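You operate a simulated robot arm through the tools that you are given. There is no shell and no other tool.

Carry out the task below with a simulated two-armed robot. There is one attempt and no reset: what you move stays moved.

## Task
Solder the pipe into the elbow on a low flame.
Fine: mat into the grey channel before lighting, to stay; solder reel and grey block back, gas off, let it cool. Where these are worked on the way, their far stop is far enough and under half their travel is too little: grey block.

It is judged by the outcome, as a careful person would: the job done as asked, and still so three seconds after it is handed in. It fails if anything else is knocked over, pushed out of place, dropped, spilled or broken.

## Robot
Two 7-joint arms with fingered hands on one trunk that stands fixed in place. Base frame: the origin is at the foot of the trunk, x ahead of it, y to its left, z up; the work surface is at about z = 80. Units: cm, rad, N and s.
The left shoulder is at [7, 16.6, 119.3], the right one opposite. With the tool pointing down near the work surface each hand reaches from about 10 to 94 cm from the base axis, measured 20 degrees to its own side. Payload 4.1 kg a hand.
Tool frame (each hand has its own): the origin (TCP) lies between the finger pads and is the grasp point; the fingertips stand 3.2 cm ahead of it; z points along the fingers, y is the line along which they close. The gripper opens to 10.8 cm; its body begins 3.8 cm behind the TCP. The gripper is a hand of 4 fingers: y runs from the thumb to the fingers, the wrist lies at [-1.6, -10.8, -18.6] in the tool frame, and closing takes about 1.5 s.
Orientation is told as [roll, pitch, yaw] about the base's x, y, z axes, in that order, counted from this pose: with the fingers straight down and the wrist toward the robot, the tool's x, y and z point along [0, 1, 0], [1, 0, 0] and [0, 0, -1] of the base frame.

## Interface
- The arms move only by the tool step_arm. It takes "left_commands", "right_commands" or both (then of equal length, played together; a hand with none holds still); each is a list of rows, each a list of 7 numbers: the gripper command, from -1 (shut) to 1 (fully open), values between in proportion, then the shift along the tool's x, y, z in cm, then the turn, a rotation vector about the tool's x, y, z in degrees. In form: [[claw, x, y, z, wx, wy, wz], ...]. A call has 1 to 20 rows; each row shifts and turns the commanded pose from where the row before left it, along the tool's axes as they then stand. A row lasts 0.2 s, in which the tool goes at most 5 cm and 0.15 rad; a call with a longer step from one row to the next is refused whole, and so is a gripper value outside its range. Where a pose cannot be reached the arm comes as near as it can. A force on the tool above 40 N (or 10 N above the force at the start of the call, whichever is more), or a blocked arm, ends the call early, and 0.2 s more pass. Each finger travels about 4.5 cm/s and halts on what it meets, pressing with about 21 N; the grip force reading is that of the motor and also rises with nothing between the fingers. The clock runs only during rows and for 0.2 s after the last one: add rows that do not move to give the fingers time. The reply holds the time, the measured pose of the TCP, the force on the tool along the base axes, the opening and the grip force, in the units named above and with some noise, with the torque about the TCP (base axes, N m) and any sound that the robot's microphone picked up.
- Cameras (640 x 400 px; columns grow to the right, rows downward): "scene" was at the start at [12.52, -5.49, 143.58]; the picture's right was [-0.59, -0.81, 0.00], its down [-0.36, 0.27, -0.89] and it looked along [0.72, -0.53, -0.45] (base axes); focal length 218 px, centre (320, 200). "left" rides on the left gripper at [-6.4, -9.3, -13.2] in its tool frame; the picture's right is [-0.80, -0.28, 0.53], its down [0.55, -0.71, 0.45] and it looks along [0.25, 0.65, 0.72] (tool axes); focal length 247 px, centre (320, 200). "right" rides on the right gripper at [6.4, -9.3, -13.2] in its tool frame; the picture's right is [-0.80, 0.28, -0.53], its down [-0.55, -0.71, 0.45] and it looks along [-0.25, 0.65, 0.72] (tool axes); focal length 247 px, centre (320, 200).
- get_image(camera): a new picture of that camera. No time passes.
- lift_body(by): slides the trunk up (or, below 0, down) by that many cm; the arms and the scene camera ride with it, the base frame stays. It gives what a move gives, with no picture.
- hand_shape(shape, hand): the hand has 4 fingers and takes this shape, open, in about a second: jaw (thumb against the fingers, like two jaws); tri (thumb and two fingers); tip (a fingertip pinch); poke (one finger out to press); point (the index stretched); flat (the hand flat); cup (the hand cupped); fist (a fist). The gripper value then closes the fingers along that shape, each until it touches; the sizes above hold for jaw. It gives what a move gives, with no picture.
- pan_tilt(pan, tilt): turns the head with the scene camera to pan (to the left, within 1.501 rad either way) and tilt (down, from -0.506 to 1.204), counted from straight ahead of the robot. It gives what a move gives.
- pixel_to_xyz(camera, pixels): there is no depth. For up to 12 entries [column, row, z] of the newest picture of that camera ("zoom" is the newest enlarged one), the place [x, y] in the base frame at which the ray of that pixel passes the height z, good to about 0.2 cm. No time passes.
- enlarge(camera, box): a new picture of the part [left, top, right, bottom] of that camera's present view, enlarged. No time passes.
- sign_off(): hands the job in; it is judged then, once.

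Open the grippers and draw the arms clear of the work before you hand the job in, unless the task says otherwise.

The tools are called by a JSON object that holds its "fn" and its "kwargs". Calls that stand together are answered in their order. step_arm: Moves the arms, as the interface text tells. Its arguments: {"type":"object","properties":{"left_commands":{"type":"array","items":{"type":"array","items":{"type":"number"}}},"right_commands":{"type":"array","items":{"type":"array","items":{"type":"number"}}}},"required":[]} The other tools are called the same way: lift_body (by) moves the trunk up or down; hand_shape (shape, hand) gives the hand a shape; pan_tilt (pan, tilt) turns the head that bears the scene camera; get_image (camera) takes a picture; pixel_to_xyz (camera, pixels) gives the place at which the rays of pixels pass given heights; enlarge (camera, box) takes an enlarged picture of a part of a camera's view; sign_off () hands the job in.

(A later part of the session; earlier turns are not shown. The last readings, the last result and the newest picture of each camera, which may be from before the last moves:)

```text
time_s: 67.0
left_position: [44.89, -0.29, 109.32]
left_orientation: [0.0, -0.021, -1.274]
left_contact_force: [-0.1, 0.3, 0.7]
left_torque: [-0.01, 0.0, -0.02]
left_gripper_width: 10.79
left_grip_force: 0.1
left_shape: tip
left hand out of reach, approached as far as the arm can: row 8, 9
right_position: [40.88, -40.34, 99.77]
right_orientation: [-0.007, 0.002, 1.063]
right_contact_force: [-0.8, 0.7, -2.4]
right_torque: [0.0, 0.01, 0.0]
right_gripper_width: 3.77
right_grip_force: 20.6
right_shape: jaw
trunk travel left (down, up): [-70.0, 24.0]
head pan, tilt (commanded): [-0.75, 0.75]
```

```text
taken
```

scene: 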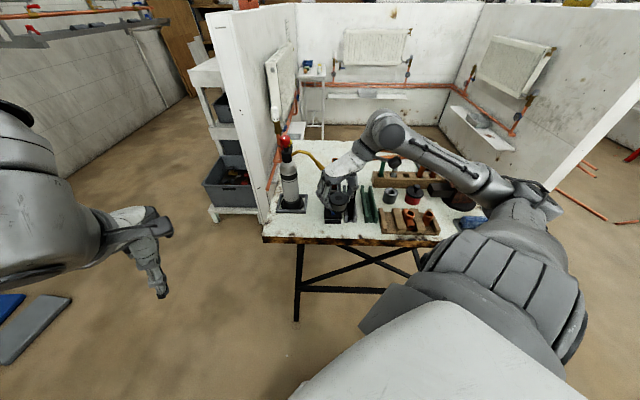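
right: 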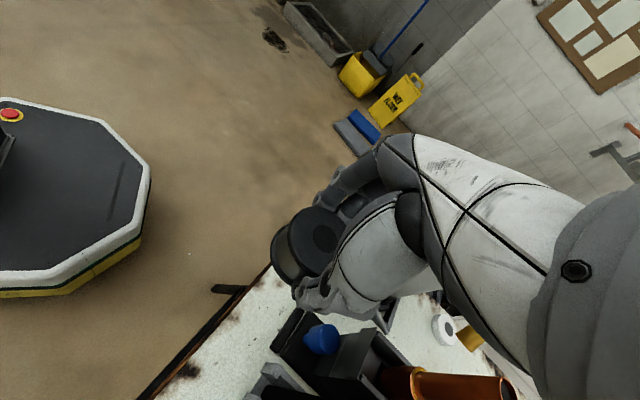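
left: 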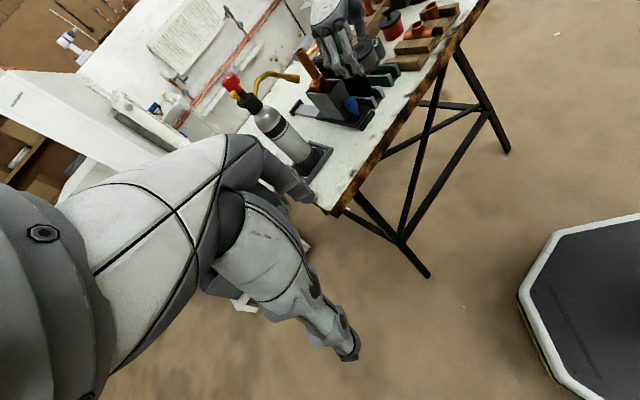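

The left camera now sees torch, joint and right hand from the side. I zoom there.

{"fn": "enlarge", "kwargs": {"camera": "left", "box": [210, 20, 400, 160]}}

{"fn": "enlarge", "kwargs": {"camera": "right", "box": [260, 280, 540, 400]}}

```text
2.86 times, centred on (305, 90) of left
```

zoom: 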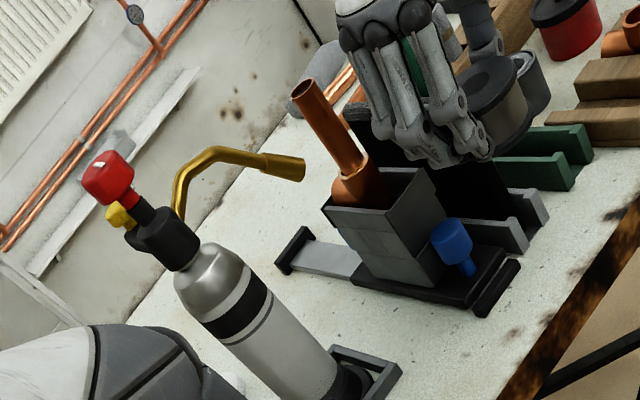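

```text
2.29 times, centred on (400, 340) of right
```

zoom: 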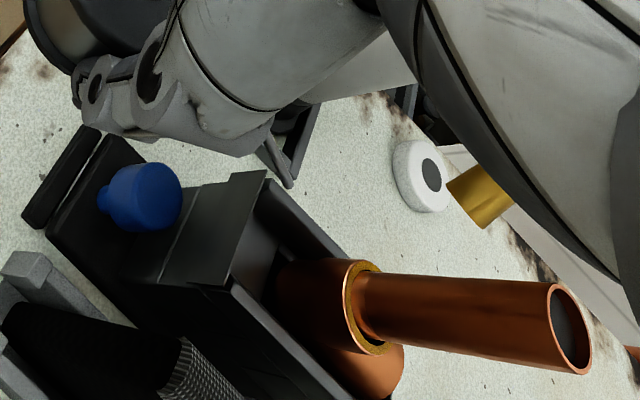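

The right camera shows the wire tip (zoom (292,185)) and the collar ring (≈(365,310)) clearly. I advance the tip ≈4.7 cm toward the joint and look again.

{"fn": "step_arm", "kwargs": {"right_commands": [[-1, -1.13, -0.33, 0.4, 0, 0, 0], [-1, -1.13, -0.33, 0.4, 0, 0, 0], [-1, -1.13, -0.33, 0.4, 0, 0, 0], [-1, -1.13, -0.33, 0.4, 0, 0, 0], [-1, 0, 0, 0, 0, 0, 0]]}}

{"fn": "enlarge", "kwargs": {"camera": "right", "box": [300, 260, 500, 400]}}

{"fn": "enlarge", "kwargs": {"camera": "left", "box": [280, 20, 380, 110]}}

{"fn": "enlarge", "kwargs": {"camera": "scene", "box": [300, 130, 380, 220]}}

```text
time_s: 68.2
left_position: [44.77, -0.28, 109.24]
left_orientation: [0.0, -0.023, -1.274]
left_contact_force: [-0.1, 0.2, -0.9]
left_torque: [0.02, 0.02, 0.01]
left_gripper_width: 10.8
left_grip_force: 0.1
left_shape: tip
right_position: [44.11, -43.76, 98.16]
right_orientation: [-0.008, 0.002, 1.062]
right_contact_force: [-0.1, 0.7, -3.1]
right_torque: [0.0, 0.01, 0.02]
right_gripper_width: 3.77
right_grip_force: 21.4
right_shape: jaw
trunk travel left (down, up): [-70.0, 24.0]
head pan, tilt (commanded): [-0.75, 0.75]
```

```text
2.86 times, centred on (400, 330) of right
```

zoom: 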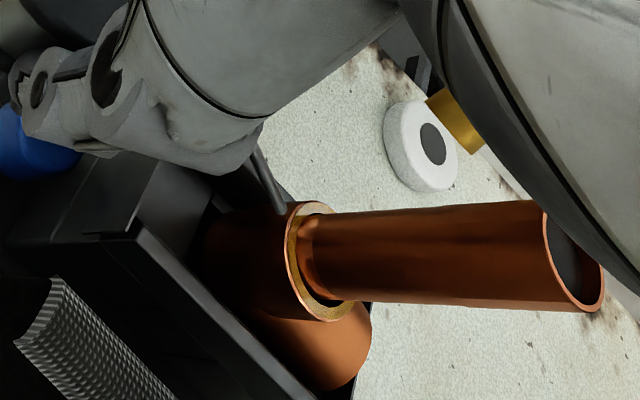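

```text
4.44 times, centred on (330, 65) of left
```

zoom: 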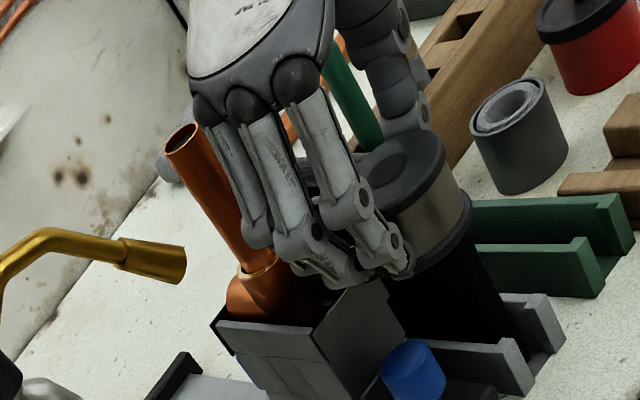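

```text
4.44 times, centred on (340, 175) of scene
```

zoom: 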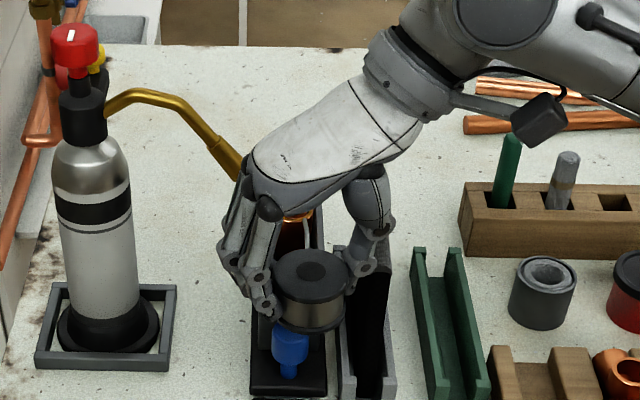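

Tip is ≈1.5 cm short of the ring, matching my prediction. I move it the remaining (1.05,-0.7,-0.95) cm in two small steps and check contact.

{"fn": "step_arm", "kwargs": {"right_commands": [[-1, -0.63, -0.05, 0.45, 0, 0, 0], [-1, -0.63, -0.05, 0.45, 0, 0, 0], [-1, 0, 0, 0, 0, 0, 0]]}}

{"fn": "enlarge", "kwargs": {"camera": "right", "box": [350, 290, 450, 380]}}

{"fn": "enlarge", "kwargs": {"camera": "scene", "box": [315, 160, 355, 210]}}

{"fn": "enlarge", "kwargs": {"camera": "left", "box": [290, 40, 360, 110]}}

```text
time_s: 69.0
left_position: [44.83, -0.38, 109.26]
left_orientation: [0.0, -0.023, -1.277]
left_contact_force: [-0.5, 0.5, -1.0]
left_torque: [0.0, 0.0, -0.02]
left_gripper_width: 10.78
left_grip_force: 0.1
left_shape: tip
right_position: [45.23, -44.37, 97.22]
right_orientation: [-0.007, 0.002, 1.062]
right_contact_force: [-1.0, 0.6, -3.8]
right_torque: [-0.02, -0.01, 0.03]
right_gripper_width: 3.75
right_grip_force: 21.1
right_shape: jaw
trunk travel left (down, up): [-70.0, 24.0]
head pan, tilt (commanded): [-0.75, 0.75]
```

```text
4.44 times, centred on (400, 335) of right
```

zoom: 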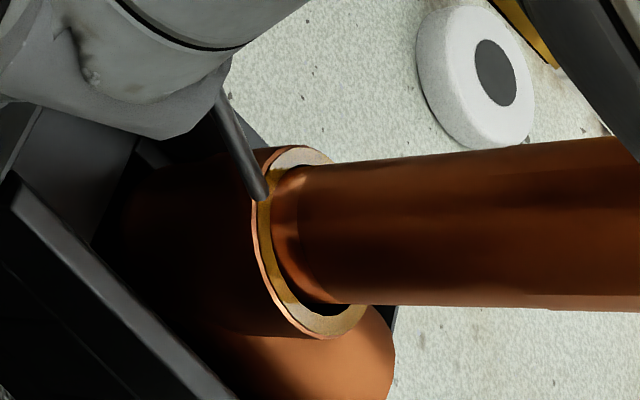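

```text
8.00 times, centred on (335, 185) of scene
```

zoom: 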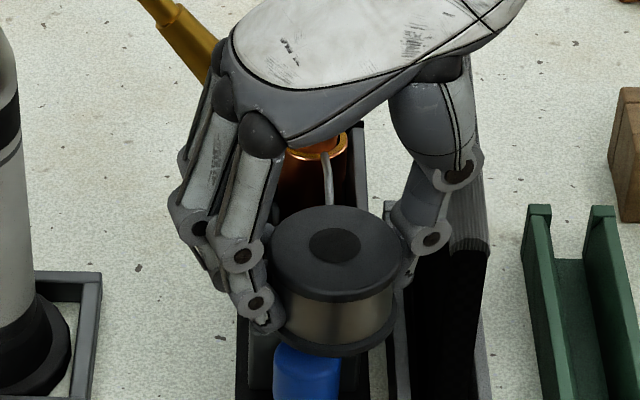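

```text
5.71 times, centred on (325, 75) of left
```

zoom: 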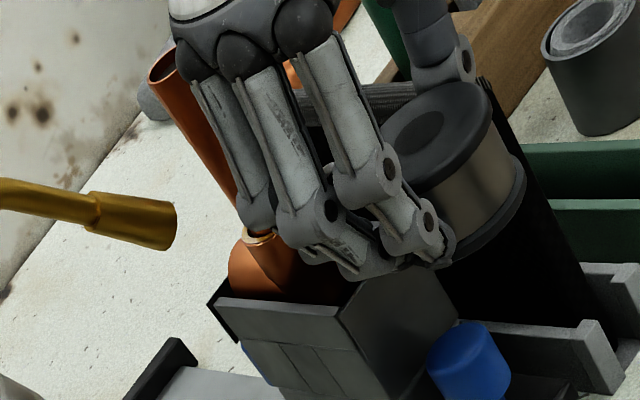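

Both views show the wire tip right at the ring — the apply pose is TCP (45.3,-44.5,97.2), yaw 61°. Rehearsal done; I now take the reel back to its original spot so the right hand can light the torch.

{"fn": "step_arm", "kwargs": {"right_commands": [[-1, 1.26, 0.1, -0.9, 0, 0, 0], [-1, 2.26, 0.66, -0.8, 0, 0, 0], [-1, 2.26, 0.66, -0.8, 0, 0, 0], [-1, 0, 0, -4.1, 0, 0, 0], [-1, -2.35, -3.7, 0, 0, 0, 0], [-1, -2.35, -3.7, 0, 0, 0, 0], [-1, -2.35, -3.7, 0, 0, 0, 0], [-1, -2.35, -3.7, 0, 0, 0, 0], [-1, 0, 0, 0, 0, 0, 7.9], [-1, 0, 0, 0, 0, 0, 7.9], [-1, 0, 0, 0, 0, 0, 7.9], [-1, 0, 0, 0, 0, 0, 7.9], [-1, 0, 0, 0, 0, 0, 7.9], [-1, 0, 0, 0, 0, 0, 7.9], [-1, 0, 0, 0, 0, 0, 7.9], [-1, 0, 0, 0, 0, 0, 7.9], [-1, 0, 0, 0, 0, 0, 7.9], [-1, 0, 0, 0, 0, 0, 0]]}}

```text
time_s: 72.8
left_position: [44.9, -0.34, 109.16]
left_orientation: [0.001, -0.023, -1.274]
left_contact_force: [-0.3, -0.6, 0.4]
left_torque: [0.0, -0.03, 0.01]
left_gripper_width: 10.78
left_grip_force: 0.0
left_shape: tip
right_position: [41.91, -57.75, 103.96]
right_orientation: [-0.003, -0.007, -0.179]
right_contact_force: [0.9, -0.4, -2.8]
right_torque: [-0.02, -0.01, 0.01]
right_gripper_width: 3.76
right_grip_force: 21.5
right_shape: jaw
trunk travel left (down, up): [-70.0, 24.0]
head pan, tilt (commanded): [-0.75, 0.75]
```

At the waypoint; I carry the reel over its original position and lower to just above the bench.

{"fn": "step_arm", "kwargs": {"right_commands": [[-1, -1.666, 3.486, 0, 0, 0, 0], [-1, -1.666, 3.486, 0, 0, 0, 0], [-1, -1.666, 3.486, 0, 0, 0, 0], [-1, -1.666, 3.486, 0, 0, 0, 0], [-1, -1.666, 3.486, 0, 0, 0, 0], [-1, 0, 0, 4, 0, 0, 0], [-1, 0, 0, 4, 0, 0, 0], [-1, 0, 0, 4, 0, 0, 0], [-1, 0, 0, 4, 0, 0, 0], [-1, 0, 0, 3, 0, 0, 0], [-1, 0, 0, 0, 0, 0, 0]]}}

{"fn": "enlarge", "kwargs": {"camera": "scene", "box": [330, 130, 410, 210]}}

{"fn": "get_image", "kwargs": {"camera": "right"}}

```text
time_s: 75.2
left_position: [44.81, -0.36, 109.3]
left_orientation: [-0.001, -0.024, -1.273]
left_contact_force: [-0.7, -0.3, 0.0]
left_torque: [0.02, 0.0, 0.03]
left_gripper_width: 10.79
left_grip_force: 0.0
left_shape: tip
right_position: [57.74, -69.2, 84.97]
right_orientation: [-0.005, -0.007, -0.177]
right_contact_force: [0.4, 0.5, -3.0]
right_torque: [-0.03, 0.0, 0.02]
right_gripper_width: 3.77
right_grip_force: 20.7
right_shape: jaw
trunk travel left (down, up): [-70.0, 24.0]
head pan, tilt (commanded): [-0.75, 0.75]
```

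```text
5.00 times, centred on (370, 170) of scene
```

zoom: 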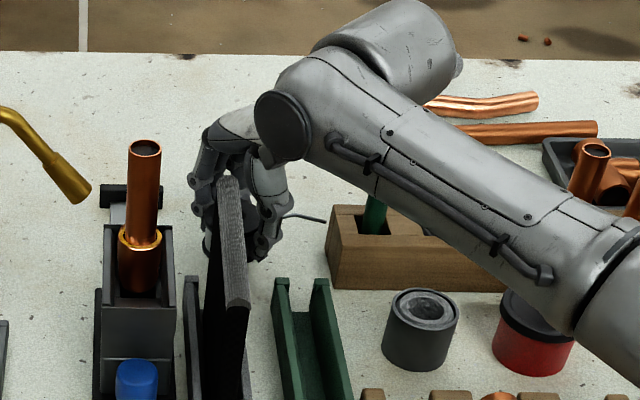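

```text
taken
```

right: 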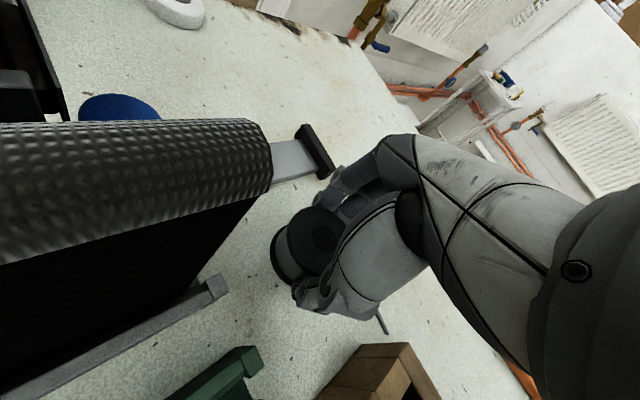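

I lower the last 1.3 cm slowly and check for bench contact.

{"fn": "step_arm", "kwargs": {"right_commands": [[-1, 0, 0, 0.5, 0, 0, 0], [-1, 0, 0, 0.5, 0, 0, 0], [-1, 0, 0, 0.3, 0, 0, 0], [-1, 0, 0, 0, 0, 0, 0]]}}

```text
time_s: 76.2
left_position: [44.82, -0.36, 109.33]
left_orientation: [0.0, -0.023, -1.272]
left_contact_force: [0.6, 0.1, 0.7]
left_torque: [0.03, -0.03, -0.01]
left_gripper_width: 10.81
left_grip_force: 0.0
left_shape: tip
right_position: [57.82, -69.2, 83.77]
right_orientation: [-0.006, -0.007, -0.177]
right_contact_force: [-0.3, 0.3, -2.4]
right_torque: [-0.02, -0.01, 0.02]
right_gripper_width: 3.76
right_grip_force: 20.9
right_shape: jaw
trunk travel left (down, up): [-70.0, 24.0]
head pan, tilt (commanded): [-0.75, 0.75]
```

Still carrying the weight, so about a millimetre to go; I lower 0.15 cm and open the fingers to 7.6 cm.

{"fn": "step_arm", "kwargs": {"right_commands": [[-1, 0, 0, 0.15, 0, 0, 0], [-1, 0, 0, 0, 0, 0, 0], [-0.2, 0, 0, 0, 0, 0, 0], [0.1, 0, 0, 0, 0, 0, 0], [0.4, 0, 0, 0, 0, 0, 0], [0.4, 0, 0, 0, 0, 0, 0]]}}

{"fn": "enlarge", "kwargs": {"camera": "right", "box": [230, 180, 420, 360]}}

```text
time_s: 77.6
left_position: [44.71, -0.49, 109.37]
left_orientation: [0.0, -0.023, -1.273]
left_contact_force: [0.5, 0.8, -0.5]
left_torque: [0.0, 0.02, 0.03]
left_gripper_width: 10.77
left_grip_force: 0.1
left_shape: tip
right_position: [57.76, -69.15, 83.67]
right_orientation: [-0.005, -0.006, -0.178]
right_contact_force: [-0.5, -0.8, 1.1]
right_torque: [0.02, 0.0, 0.03]
right_gripper_width: 7.55
right_grip_force: 0.1
right_shape: jaw
trunk travel left (down, up): [-70.0, 24.0]
head pan, tilt (commanded): [-0.75, 0.75]
```

```text
2.22 times, centred on (325, 270) of right
```

zoom: 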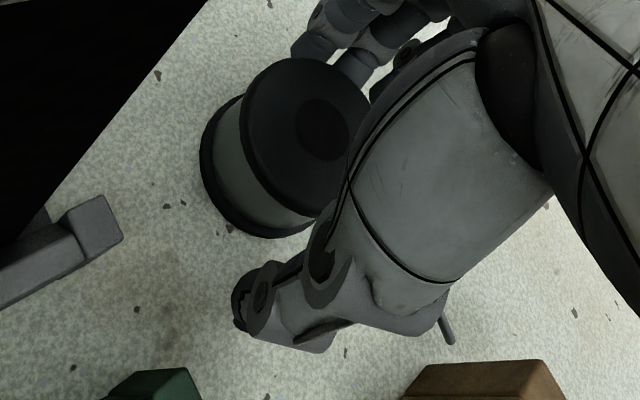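

Reel released upright. I raise the hand clear, then switch to "tip" and move above the torch.

{"fn": "step_arm", "kwargs": {"right_commands": [[0.4, 0, 0, -3, 0, 0, 0], [0.4, 0, 0, -4, 0, 0, 0], [0.4, 0, 0, -4, 0, 0, 0], [0.4, 0, 0, -4, 0, 0, 0], [0.4, 0, 0, -4, 0, 0, 0], [0.4, 0, 0, -4, 0, 0, 0], [0.4, 0, 0, -4, 0, 0, 0], [0.4, 0, 0, -4, 0, 0, 0], [0.4, 0, 0, -4, 0, 0, 0], [0.4, 0, 0, -3, 0, 0, 0], [0.4, 0, 0, 0, 0, 0, 0]]}}

{"fn": "hand_shape", "kwargs": {"hand": "right", "shape": "tip"}}

{"fn": "get_image", "kwargs": {"camera": "right"}}

{"fn": "enlarge", "kwargs": {"camera": "scene", "box": [310, 60, 410, 200]}}

```text
time_s: 80.0
left_position: [44.86, -0.36, 109.31]
left_orientation: [-0.001, -0.022, -1.273]
left_contact_force: [0.4, 0.4, -0.7]
left_torque: [0.01, 0.02, 0.0]
left_gripper_width: 10.81
left_grip_force: 0.0
left_shape: tip
right_position: [57.53, -68.98, 121.72]
right_orientation: [-0.004, -0.007, -0.177]
right_contact_force: [-0.2, 0.7, 0.2]
right_torque: [0.0, 0.04, 0.03]
right_gripper_width: 7.54
right_grip_force: 0.1
right_shape: jaw
trunk travel left (down, up): [-70.0, 24.0]
head pan, tilt (commanded): [-0.75, 0.75]
```

```text
time_s: 80.9
left_position: [44.81, -0.3, 109.33]
left_orientation: [0.001, -0.022, -1.274]
left_contact_force: [0.7, -0.3, -1.3]
left_torque: [-0.01, -0.03, -0.04]
left_gripper_width: 10.79
left_grip_force: 0.1
left_shape: tip
right_position: [57.66, -68.98, 121.83]
right_orientation: [-0.004, -0.008, -0.177]
right_contact_force: [0.6, 0.0, -0.6]
right_torque: [-0.03, -0.01, 0.01]
right_gripper_width: 10.77
right_grip_force: 0.1
right_shape: tip
trunk travel left (down, up): [-70.0, 24.0]
head pan, tilt (commanded): [-0.75, 0.75]
```

```text
taken
```

right: 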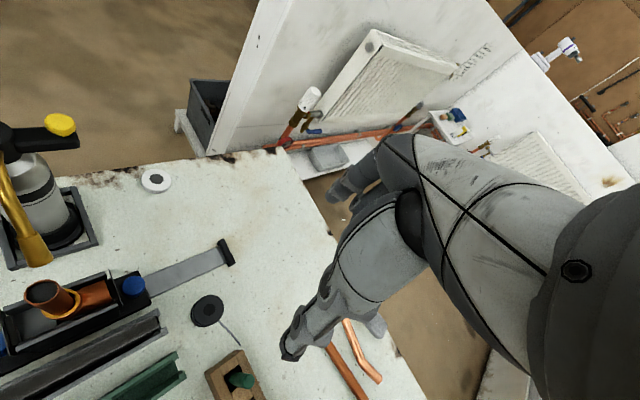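

```text
2.86 times, centred on (360, 130) of scene
```

zoom: 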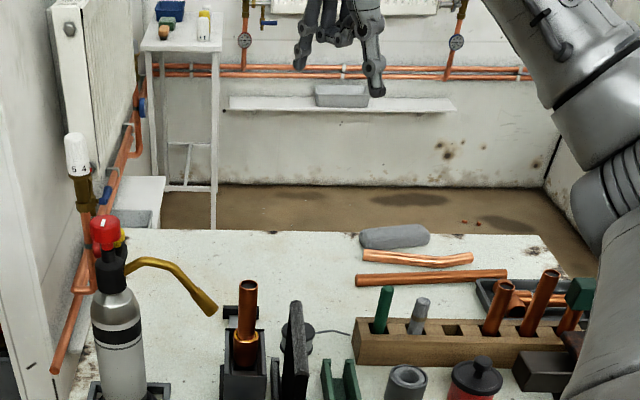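

Everything below is as left. I move the open pinch above the knob at z≈122 and yaw to about +20°.

{"fn": "step_arm", "kwargs": {"right_commands": [[1, 4.18, 0.12, 0, 0, 0, 0], [1, 4.18, 0.12, 0, 0, 0, 0], [1, 4.18, 0.12, 0, 0, 0, 0], [1, 4.18, 0.12, 0, 0, 0, 0], [1, 4.18, 0.12, 0, 0, 0, 0], [1, 4.18, 0.12, 0, 0, 0, 0], [1, 4.15, 0.12, 0, 0, 0, 0], [1, 0, 0, 0, 0, 0, -7.5], [1, 0, 0, 0, 0, 0, -7.5], [1, 0, 0, 0, 0, 0, -7.5], [1, 0, 0, 0, 0, 0, -7.5], [1, 0, 0, 0, 0, 0, 0]]}}

{"fn": "get_image", "kwargs": {"camera": "right"}}

{"fn": "get_image", "kwargs": {"camera": "scene"}}

{"fn": "enlarge", "kwargs": {"camera": "left", "box": [180, 20, 380, 180]}}

```text
time_s: 83.5
left_position: [44.92, -0.29, 109.36]
left_orientation: [0.0, -0.022, -1.275]
left_contact_force: [-0.2, -0.3, -0.1]
left_torque: [-0.01, -0.01, -0.02]
left_gripper_width: 10.79
left_grip_force: 0.0
left_shape: tip
right_position: [63.49, -40.26, 121.52]
right_orientation: [-0.008, -0.004, 0.347]
right_contact_force: [0.0, -0.4, -0.3]
right_torque: [0.0, 0.04, -0.02]
right_gripper_width: 10.79
right_grip_force: 0.0
right_shape: tip
trunk travel left (down, up): [-70.0, 24.0]
head pan, tilt (commanded): [-0.75, 0.75]
```

```text
taken
```

right: 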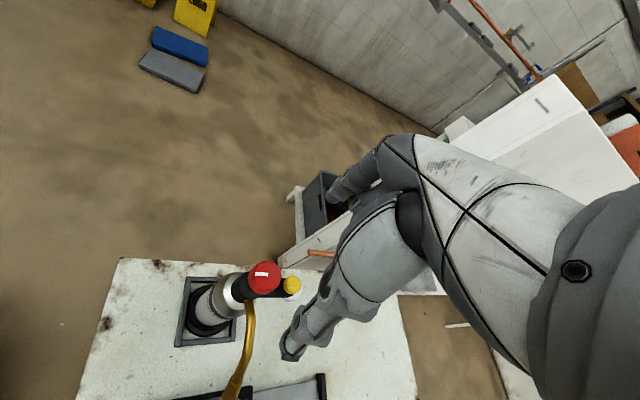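

```text
taken
```

scene: 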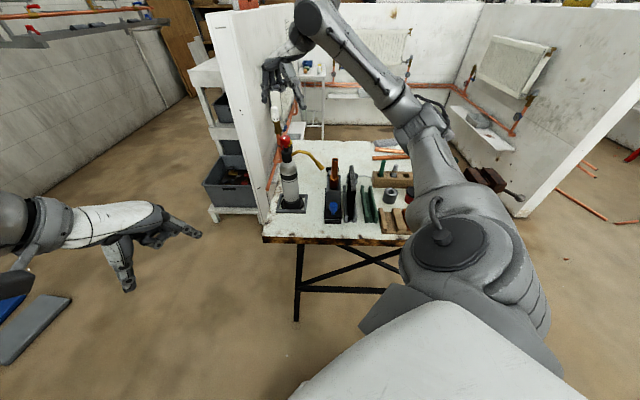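

```text
2.50 times, centred on (280, 100) of left
```

zoom: 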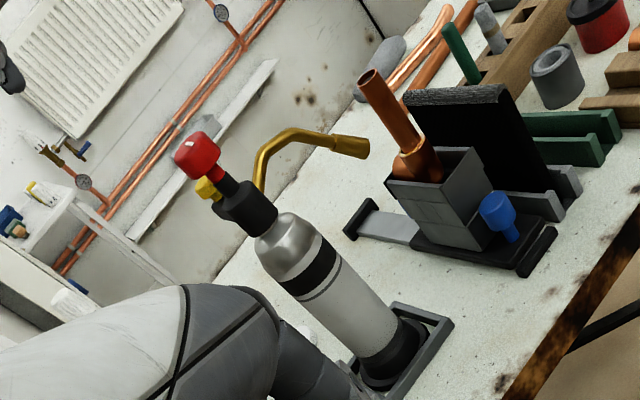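

I measure the knob and button in this near-vertical right view.

{"fn": "enlarge", "kwargs": {"camera": "right", "box": [230, 240, 320, 320]}}

{"fn": "pixel_to_xyz", "kwargs": {"camera": "right", "pixels": [[265, 277, 109.5], [265, 277, 108], [292, 285, 106], [292, 285, 105], [250, 277, 109.5], [281, 278, 109.5], [264, 261, 109.5], [266, 292, 109.5]]}}

```text
5.00 times, centred on (275, 280) of right
```

zoom: 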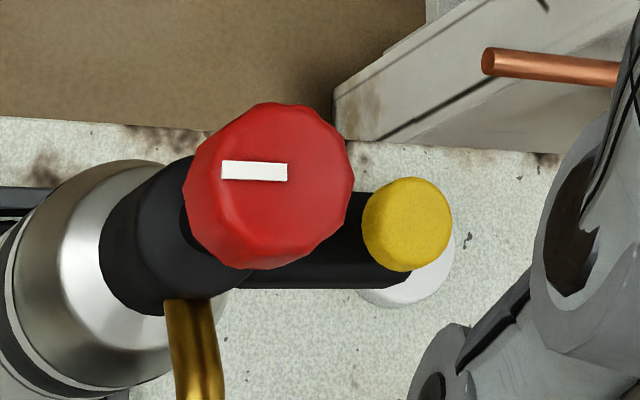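

```text
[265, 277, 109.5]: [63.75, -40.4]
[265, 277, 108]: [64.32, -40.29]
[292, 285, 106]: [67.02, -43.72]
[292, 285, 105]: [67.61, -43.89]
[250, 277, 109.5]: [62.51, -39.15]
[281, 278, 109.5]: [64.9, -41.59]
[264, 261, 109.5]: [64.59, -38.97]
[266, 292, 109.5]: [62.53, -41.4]
```

Knob axis refined to ≈(64.05,-40.45). I centre on it and descend 8 cm, then look from the side.

{"fn": "step_arm", "kwargs": {"right_commands": [[1, -0.37, 0.46, 2, 0, 0, 0], [1, 0, 0, 3, 0, 0, 0], [1, 0, 0, 2.5, 0, 0, 0], [1, 0, 0, 0, 0, 0, 0]]}}

{"fn": "get_image", "kwargs": {"camera": "right"}}

{"fn": "enlarge", "kwargs": {"camera": "scene", "box": [255, 80, 325, 170]}}

{"fn": "enlarge", "kwargs": {"camera": "left", "box": [200, 20, 320, 140]}}

```text
time_s: 84.5
left_position: [44.91, -0.23, 109.19]
left_orientation: [0.001, -0.024, -1.274]
left_contact_force: [-0.2, -0.4, -0.2]
left_torque: [0.0, -0.04, -0.01]
left_gripper_width: 10.81
left_grip_force: 0.0
left_shape: tip
right_position: [64.05, -40.49, 114.09]
right_orientation: [-0.006, -0.002, 0.344]
right_contact_force: [0.4, -0.2, 0.0]
right_torque: [0.0, -0.01, 0.05]
right_gripper_width: 10.79
right_grip_force: 0.0
right_shape: tip
trunk travel left (down, up): [-70.0, 24.0]
head pan, tilt (commanded): [-0.75, 0.75]
```

```text
taken
```

right: 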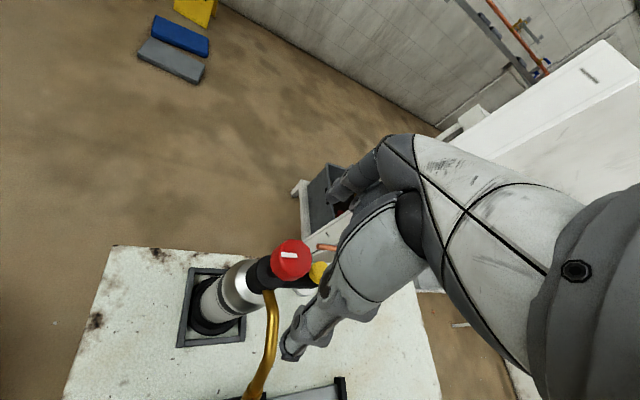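

```text
4.44 times, centred on (290, 125) of scene
```

zoom: 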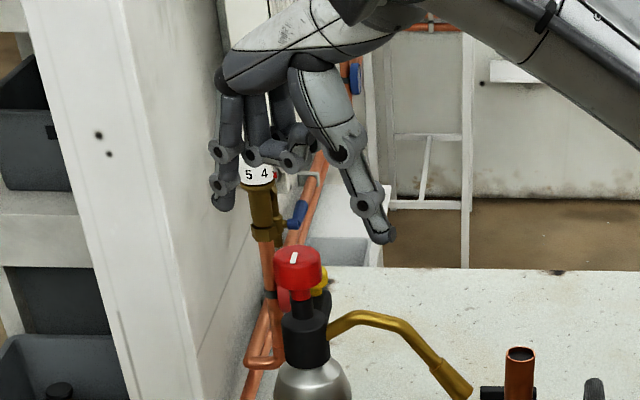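

```text
3.33 times, centred on (260, 80) of left
```

zoom: 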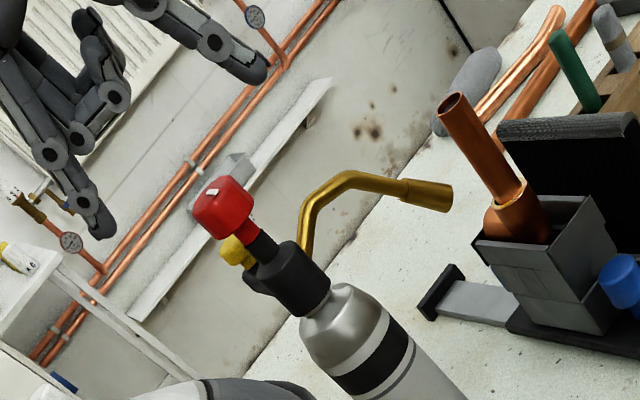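

The index (left) and thumb (right) straddle the knob, other fingers folded above. I descend another 3.8 cm to bring the tips beside the knob.

{"fn": "step_arm", "kwargs": {"right_commands": [[1, 0, 0, 2, 0, 0, 0], [1, 0, 0, 1.8, 0, 0, 0], [1, 0, 0, 0, 0, 0, 0]]}}

{"fn": "enlarge", "kwargs": {"camera": "scene", "box": [255, 90, 325, 170]}}

{"fn": "enlarge", "kwargs": {"camera": "right", "box": [250, 180, 400, 330]}}

{"fn": "enlarge", "kwargs": {"camera": "left", "box": [200, 20, 320, 140]}}

```text
time_s: 85.3
left_position: [44.79, -0.43, 109.26]
left_orientation: [0.001, -0.024, -1.275]
left_contact_force: [-0.4, -0.6, 0.1]
left_torque: [-0.02, -0.01, 0.01]
left_gripper_width: 10.79
left_grip_force: 0.1
left_shape: tip
right_position: [64.12, -40.47, 110.33]
right_orientation: [-0.009, -0.004, 0.345]
right_contact_force: [-0.1, 0.0, -0.2]
right_torque: [0.01, 0.0, 0.0]
right_gripper_width: 10.76
right_grip_force: 0.1
right_shape: tip
trunk travel left (down, up): [-70.0, 24.0]
head pan, tilt (commanded): [-0.75, 0.75]
```

```text
5.00 times, centred on (290, 130) of scene
```

zoom: 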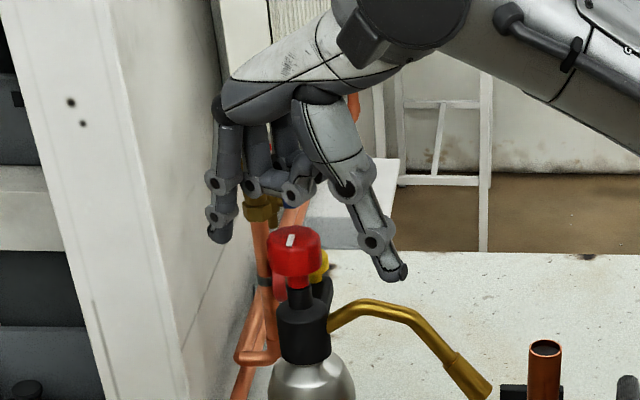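

```text
2.67 times, centred on (325, 255) of right
```

zoom: 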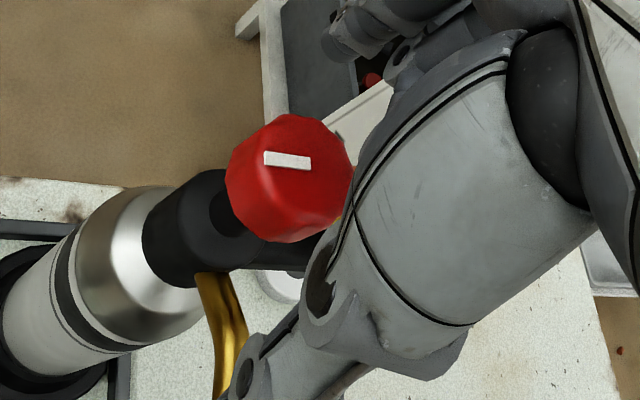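

```text
3.33 times, centred on (260, 80) of left
```

zoom: 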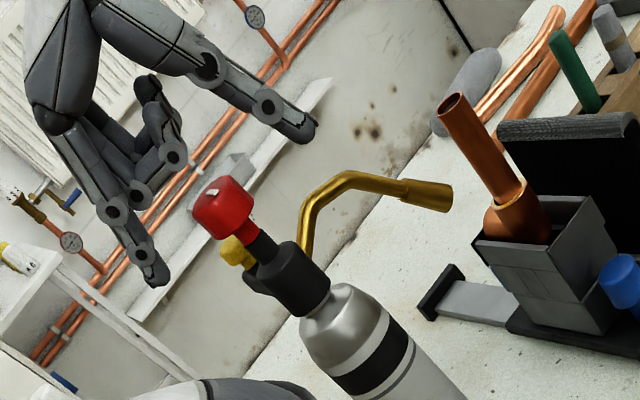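

Tips flank the knob at z≈107. I lower 0.4 cm more and close the pinch on the knob.

{"fn": "step_arm", "kwargs": {"right_commands": [[1, 0.1, 0, 0.4, 0, 0, 0], [0.4, 0, 0, 0, 0, 0, 0], [0, 0, 0, 0, 0, 0, 0], [-0.4, 0, 0, 0, 0, 0, 0], [-1, 0, 0, 0, 0, 0, 0], [-1, 0, 0, 0, 0, 0, 0], [-1, 0, 0, 0, 0, 0, 0], [-1, 0, 0, 0, 0, 0, 0], [-1, 0, 0, 0, 0, 0, 0]]}}

{"fn": "enlarge", "kwargs": {"camera": "scene", "box": [255, 90, 325, 170]}}

{"fn": "enlarge", "kwargs": {"camera": "right", "box": [250, 180, 400, 330]}}

{"fn": "enlarge", "kwargs": {"camera": "left", "box": [200, 20, 320, 140]}}

```text
time_s: 87.3
left_position: [44.83, -0.31, 109.31]
left_orientation: [0.001, -0.022, -1.273]
left_contact_force: [0.2, 0.1, 0.3]
left_torque: [0.01, 0.0, 0.02]
left_gripper_width: 10.78
left_grip_force: 0.0
left_shape: tip
right_position: [64.09, -40.47, 109.82]
right_orientation: [-0.007, -0.003, 0.345]
right_contact_force: [0.8, 0.1, 0.3]
right_torque: [0.05, -0.05, 0.0]
right_gripper_width: 2.76
right_grip_force: 21.2
right_shape: tip
trunk travel left (down, up): [-70.0, 24.0]
head pan, tilt (commanded): [-0.75, 0.75]
```

```text
5.00 times, centred on (290, 130) of scene
```

zoom: 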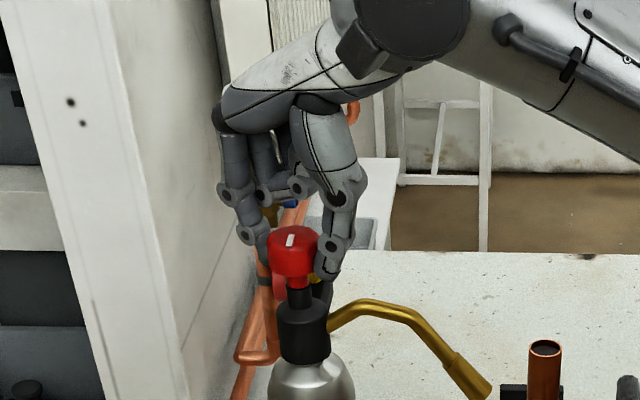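

```text
2.67 times, centred on (325, 255) of right
```

zoom: 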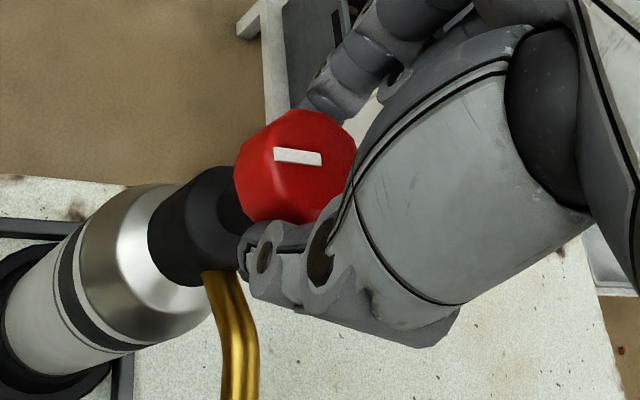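

```text
3.33 times, centred on (260, 80) of left
```

zoom: 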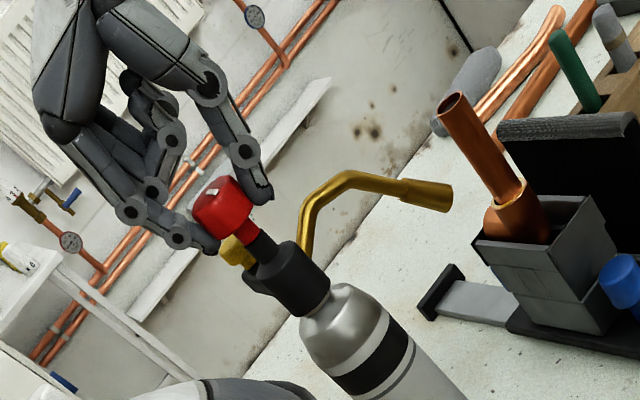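

The pinch holds the knob (2.8 cm, 21 N). I turn counter-clockwise (opening sense) by 15° and check torque and the pointer.

{"fn": "step_arm", "kwargs": {"right_commands": [[-1, 0, 0, 0, 0, 0, -5], [-1, 0, 0, 0, 0, 0, -5], [-1, 0, 0, 0, 0, 0, -5], [-1, 0, 0, 0, 0, 0, 0]]}}

{"fn": "enlarge", "kwargs": {"camera": "scene", "box": [270, 110, 310, 160]}}

{"fn": "enlarge", "kwargs": {"camera": "right", "box": [250, 180, 400, 330]}}

```text
time_s: 88.3
left_position: [44.81, -0.31, 109.23]
left_orientation: [-0.001, -0.023, -1.272]
left_contact_force: [-0.4, 0.3, -1.7]
left_torque: [-0.02, 0.0, 0.01]
left_gripper_width: 10.79
left_grip_force: 0.1
left_shape: tip
right_position: [64.06, -40.51, 109.83]
right_orientation: [-0.007, -0.002, 0.609]
right_contact_force: [0.2, -0.6, -0.6]
right_torque: [0.02, -0.08, 0.02]
right_gripper_width: 2.74
right_grip_force: 20.5
right_shape: tip
trunk travel left (down, up): [-70.0, 24.0]
head pan, tilt (commanded): [-0.75, 0.75]
```

```text
8.00 times, centred on (290, 135) of scene
```

zoom: 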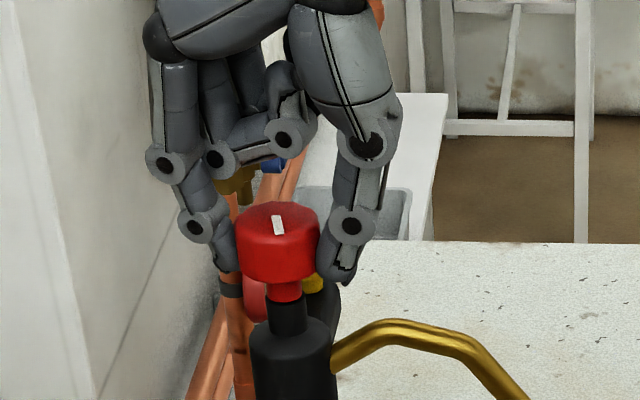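

```text
2.67 times, centred on (325, 255) of right
```

zoom: 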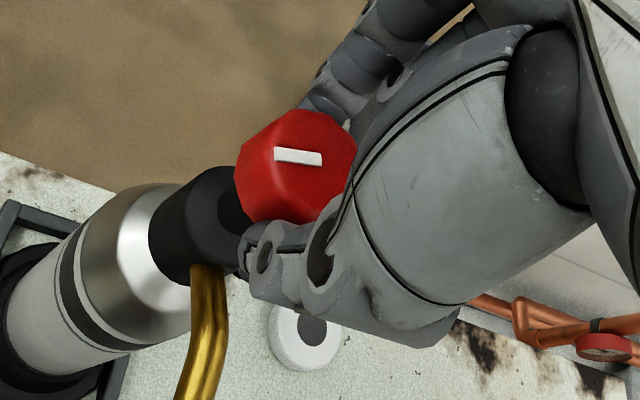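

The knob turns with my hand freely (pointer rotated), no sound yet. I turn another 15° and listen for gas.

{"fn": "step_arm", "kwargs": {"right_commands": [[-1, 0, 0, 0, 0, 0, -5], [-1, 0, 0, 0, 0, 0, -5], [-1, 0, 0, 0, 0, 0, -5], [-1, 0, 0, 0, 0, 0, 0]]}}

{"fn": "enlarge", "kwargs": {"camera": "scene", "box": [270, 110, 310, 160]}}

```text
time_s: 89.3
left_position: [44.81, -0.35, 109.23]
left_orientation: [-0.001, -0.021, -1.276]
left_contact_force: [0.0, 0.8, 0.9]
left_torque: [0.01, 0.0, 0.02]
left_gripper_width: 10.76
left_grip_force: 0.0
left_shape: tip
right_position: [63.98, -40.47, 109.84]
right_orientation: [-0.009, 0.0, 0.873]
right_contact_force: [2.2, 0.5, 1.2]
right_torque: [0.03, -0.04, 0.0]
right_gripper_width: 2.8
right_grip_force: 20.6
right_shape: tip
trunk travel left (down, up): [-70.0, 24.0]
head pan, tilt (commanded): [-0.75, 0.75]
```

```text
8.00 times, centred on (290, 135) of scene
```

zoom: 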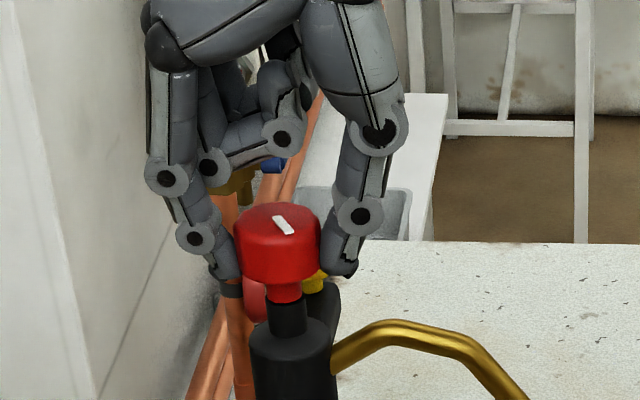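

Pointer now ≈162°, 30° open, still quiet. I release the knob, rise, and change to "poke" for the igniter.

{"fn": "step_arm", "kwargs": {"right_commands": [[-0.3, 0, 0, 0, 0, 0, 0], [0.1, 0, 0, 0, 0, 0, 0], [0.3, 0, 0, 0, 0, 0, 0], [0.3, 0, 0, -3, 0, 0, 0], [0.3, 0, 0, -4, 0, 0, 0], [0.3, 0, 0, 0, 0, 0, 0]]}}

{"fn": "hand_shape", "kwargs": {"hand": "right", "shape": "poke"}}

{"fn": "get_image", "kwargs": {"camera": "right"}}

{"fn": "enlarge", "kwargs": {"camera": "scene", "box": [265, 90, 325, 165]}}

{"fn": "enlarge", "kwargs": {"camera": "left", "box": [200, 20, 320, 140]}}

```text
time_s: 90.7
left_position: [44.88, -0.34, 109.33]
left_orientation: [-0.001, -0.022, -1.274]
left_contact_force: [0.0, -0.3, -0.5]
left_torque: [0.03, 0.0, -0.01]
left_gripper_width: 10.78
left_grip_force: 0.0
left_shape: tip
right_position: [64.01, -40.65, 116.85]
right_orientation: [-0.006, 0.001, 0.868]
right_contact_force: [-1.0, 0.8, 0.4]
right_torque: [0.0, -0.01, 0.0]
right_gripper_width: 6.98
right_grip_force: 0.1
right_shape: tip
trunk travel left (down, up): [-70.0, 24.0]
head pan, tilt (commanded): [-0.75, 0.75]
```

```text
time_s: 91.6
left_position: [44.73, -0.32, 109.3]
left_orientation: [0.001, -0.023, -1.274]
left_contact_force: [0.2, 0.7, -1.0]
left_torque: [0.02, 0.01, 0.02]
left_gripper_width: 10.77
left_grip_force: 0.1
left_shape: tip
right_position: [64.06, -40.62, 116.86]
right_orientation: [-0.008, 0.001, 0.869]
right_contact_force: [-0.3, -0.3, -0.1]
right_torque: [0.01, -0.01, 0.01]
right_gripper_width: 0.0
right_grip_force: 0.0
right_shape: poke
trunk travel left (down, up): [-70.0, 24.0]
head pan, tilt (commanded): [-0.75, 0.75]
```

```text
taken
```

right: 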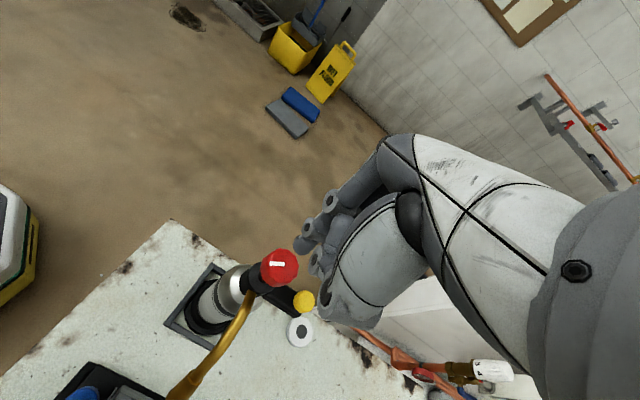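

```text
5.33 times, centred on (295, 128) of scene
```

zoom: 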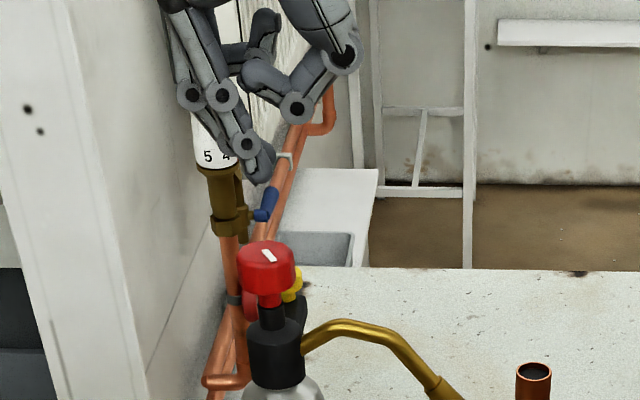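

```text
3.33 times, centred on (260, 80) of left
```

zoom: 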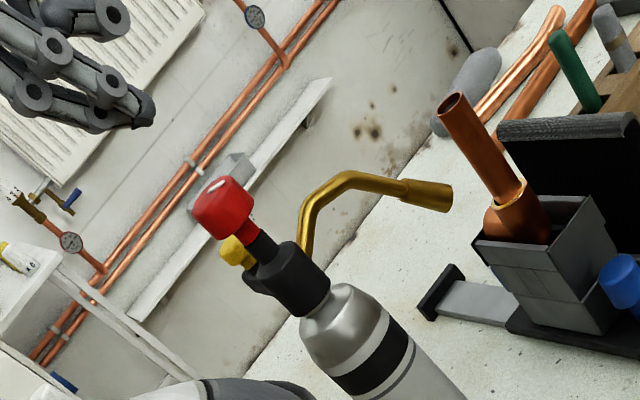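

The knob keeps its setting. I locate the yellow button (≈(303,301)) in the right view before pressing.

{"fn": "pixel_to_xyz", "kwargs": {"camera": "right", "pixels": [[303, 301, 106], [303, 301, 105.5], [273, 265, 109.5], [285, 266, 109.5]]}}

{"fn": "enlarge", "kwargs": {"camera": "right", "box": [240, 230, 340, 330]}}

```text
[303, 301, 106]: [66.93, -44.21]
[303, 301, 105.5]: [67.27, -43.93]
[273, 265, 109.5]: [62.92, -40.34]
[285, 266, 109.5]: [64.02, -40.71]
```

```text
4.00 times, centred on (290, 280) of right
```

zoom: 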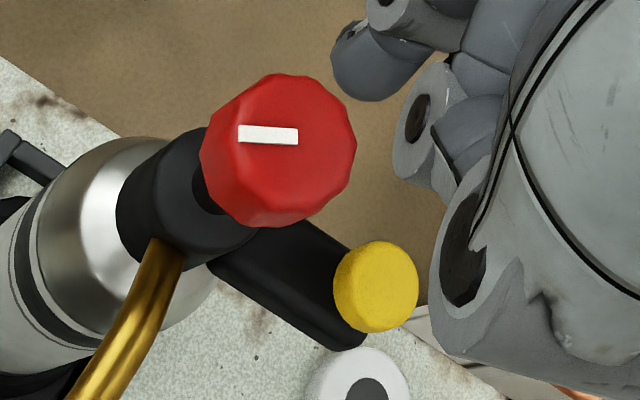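

Button centre ≈(66.95,-44.1), fingertip offset ≈0.6 cm in tool x. I move over it and descend until just above.

{"fn": "step_arm", "kwargs": {"right_commands": [[1, -2.53, -0.5, 0, 0, 0, 0], [1, -2.53, -0.5, 0, 0, 0, 0], [1, 0, 0, 3, 0, 0, 0], [1, 0, 0, 3, 0, 0, 0], [1, 0, 0, 0, 0, 0, 0]]}}

{"fn": "get_image", "kwargs": {"camera": "right"}}

{"fn": "enlarge", "kwargs": {"camera": "scene", "box": [270, 100, 320, 160]}}

{"fn": "enlarge", "kwargs": {"camera": "left", "box": [200, 20, 320, 140]}}

{"fn": "enlarge", "kwargs": {"camera": "right", "box": [240, 200, 360, 320]}}

```text
time_s: 92.8
left_position: [44.78, -0.28, 109.38]
left_orientation: [0.001, -0.022, -1.274]
left_contact_force: [0.5, -0.5, 0.2]
left_torque: [-0.01, 0.0, -0.03]
left_gripper_width: 10.8
left_grip_force: 0.0
left_shape: tip
right_position: [67.35, -44.54, 110.96]
right_orientation: [-0.008, -0.001, 0.87]
right_contact_force: [0.1, 1.6, 0.1]
right_torque: [-0.02, 0.02, -0.02]
right_gripper_width: 0.01
right_grip_force: 0.0
right_shape: poke
trunk travel left (down, up): [-70.0, 24.0]
head pan, tilt (commanded): [-0.75, 0.75]
```

```text
taken
```

right: 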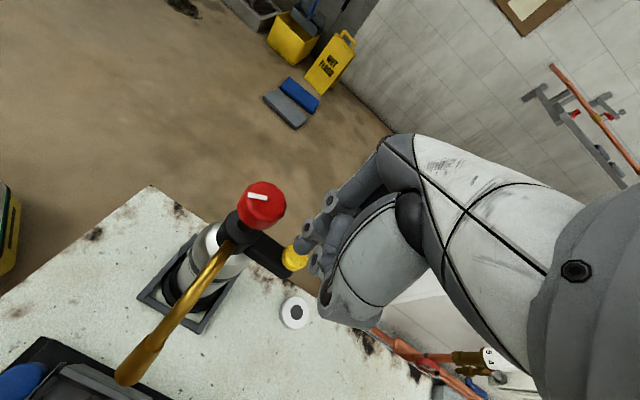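

```text
6.67 times, centred on (295, 130) of scene
```

zoom: 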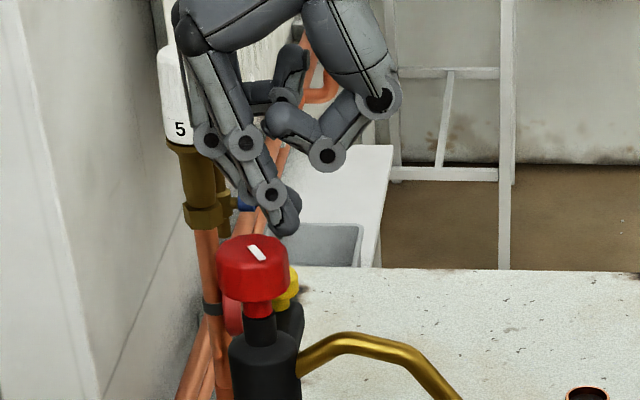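

```text
3.33 times, centred on (260, 80) of left
```

zoom: 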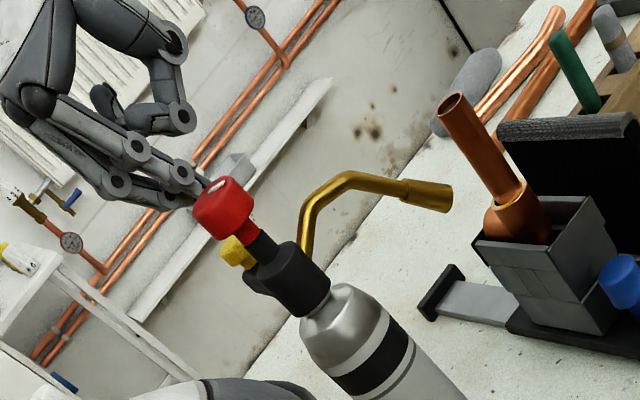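

```text
3.33 times, centred on (300, 260) of right
```

zoom: 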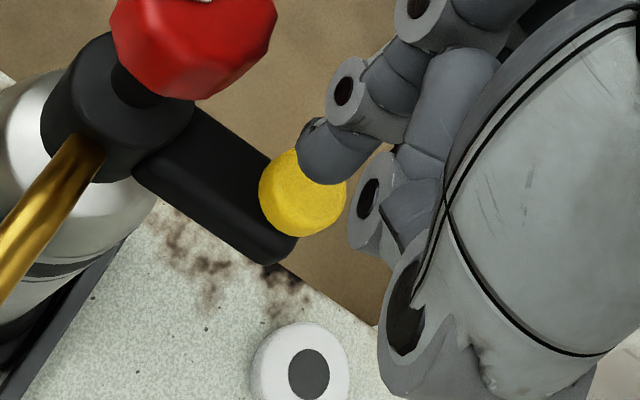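

The fingertip will land on the button's centre. I press down in small steps.

{"fn": "step_arm", "kwargs": {"right_commands": [[1, 0, 0, 1.2, 0, 0, 0], [1, 0, 0, 0.4, 0, 0, 0], [1, 0, 0, 0.3, 0, 0, 0], [1, 0, 0, 0.3, 0, 0, 0], [1, 0, 0, 0, 0, 0, 0]]}}

{"fn": "enlarge", "kwargs": {"camera": "scene", "box": [270, 110, 350, 200]}}

{"fn": "enlarge", "kwargs": {"camera": "left", "box": [220, 30, 360, 150]}}

```text
time_s: 94.0
left_position: [44.85, -0.22, 109.29]
left_orientation: [0.0, -0.024, -1.273]
left_contact_force: [-0.5, 0.2, -0.1]
left_torque: [0.02, -0.01, -0.01]
left_gripper_width: 10.8
left_grip_force: 0.0
left_shape: tip
right_position: [67.26, -44.51, 108.76]
right_orientation: [-0.008, 0.0, 0.87]
right_contact_force: [0.6, 0.8, 0.5]
right_torque: [-0.03, -0.02, -0.01]
right_gripper_width: 0.01
right_grip_force: 0.1
right_shape: poke
trunk travel left (down, up): [-70.0, 24.0]
head pan, tilt (commanded): [-0.75, 0.75]
```

```text
4.44 times, centred on (310, 155) of scene
```

zoom: 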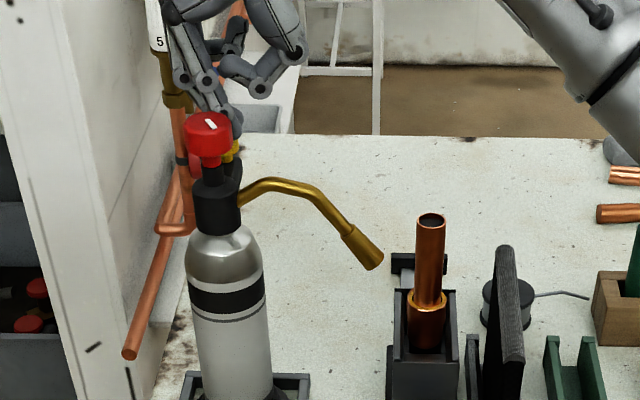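

```text
3.33 times, centred on (290, 90) of left
```

zoom: 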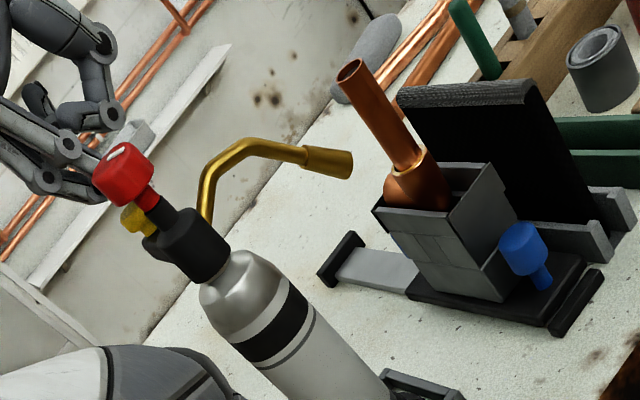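

No contact force yet at tip z≈105.6. I keep pressing in 0.3 cm steps.

{"fn": "step_arm", "kwargs": {"right_commands": [[1, 0, 0, 0.3, 0, 0, 0], [1, 0, 0, 0.3, 0, 0, 0], [1, 0, 0, 0, 0, 0, 0]]}}

{"fn": "enlarge", "kwargs": {"camera": "right", "box": [240, 200, 360, 320]}}

{"fn": "enlarge", "kwargs": {"camera": "left", "box": [220, 30, 360, 150]}}

```text
time_s: 94.8
left_position: [44.79, -0.35, 109.33]
left_orientation: [0.0, -0.021, -1.274]
left_contact_force: [0.2, -0.7, 0.9]
left_torque: [-0.03, 0.04, 0.01]
left_gripper_width: 10.82
left_grip_force: 0.1
left_shape: tip
right_position: [67.25, -44.52, 108.11]
right_orientation: [-0.008, -0.001, 0.868]
right_contact_force: [0.5, -0.4, 0.8]
right_torque: [0.01, -0.02, 0.03]
right_gripper_width: 0.0
right_grip_force: 0.1
right_shape: poke
trunk travel left (down, up): [-70.0, 24.0]
head pan, tilt (commanded): [-0.75, 0.75]
```

```text
3.33 times, centred on (300, 260) of right
```

zoom: 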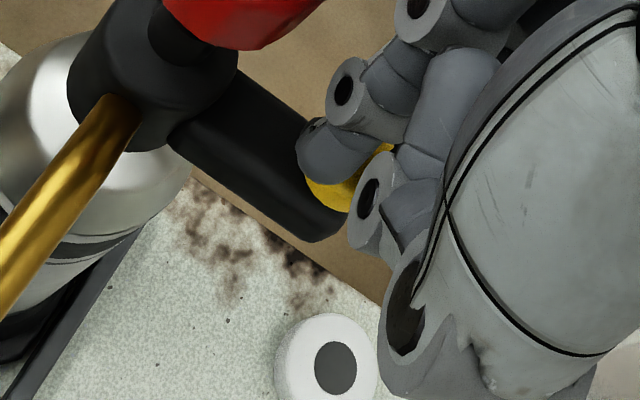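

```text
3.33 times, centred on (290, 90) of left
```

zoom: 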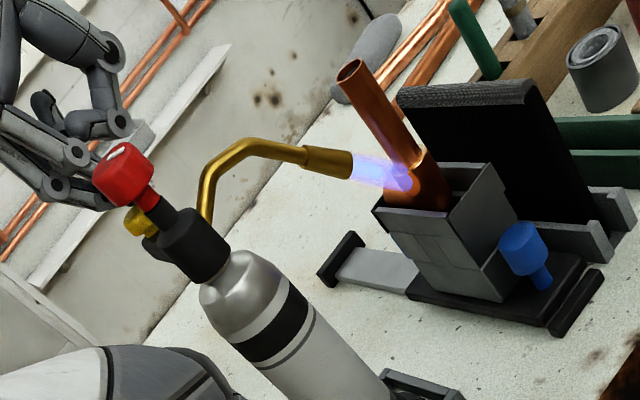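

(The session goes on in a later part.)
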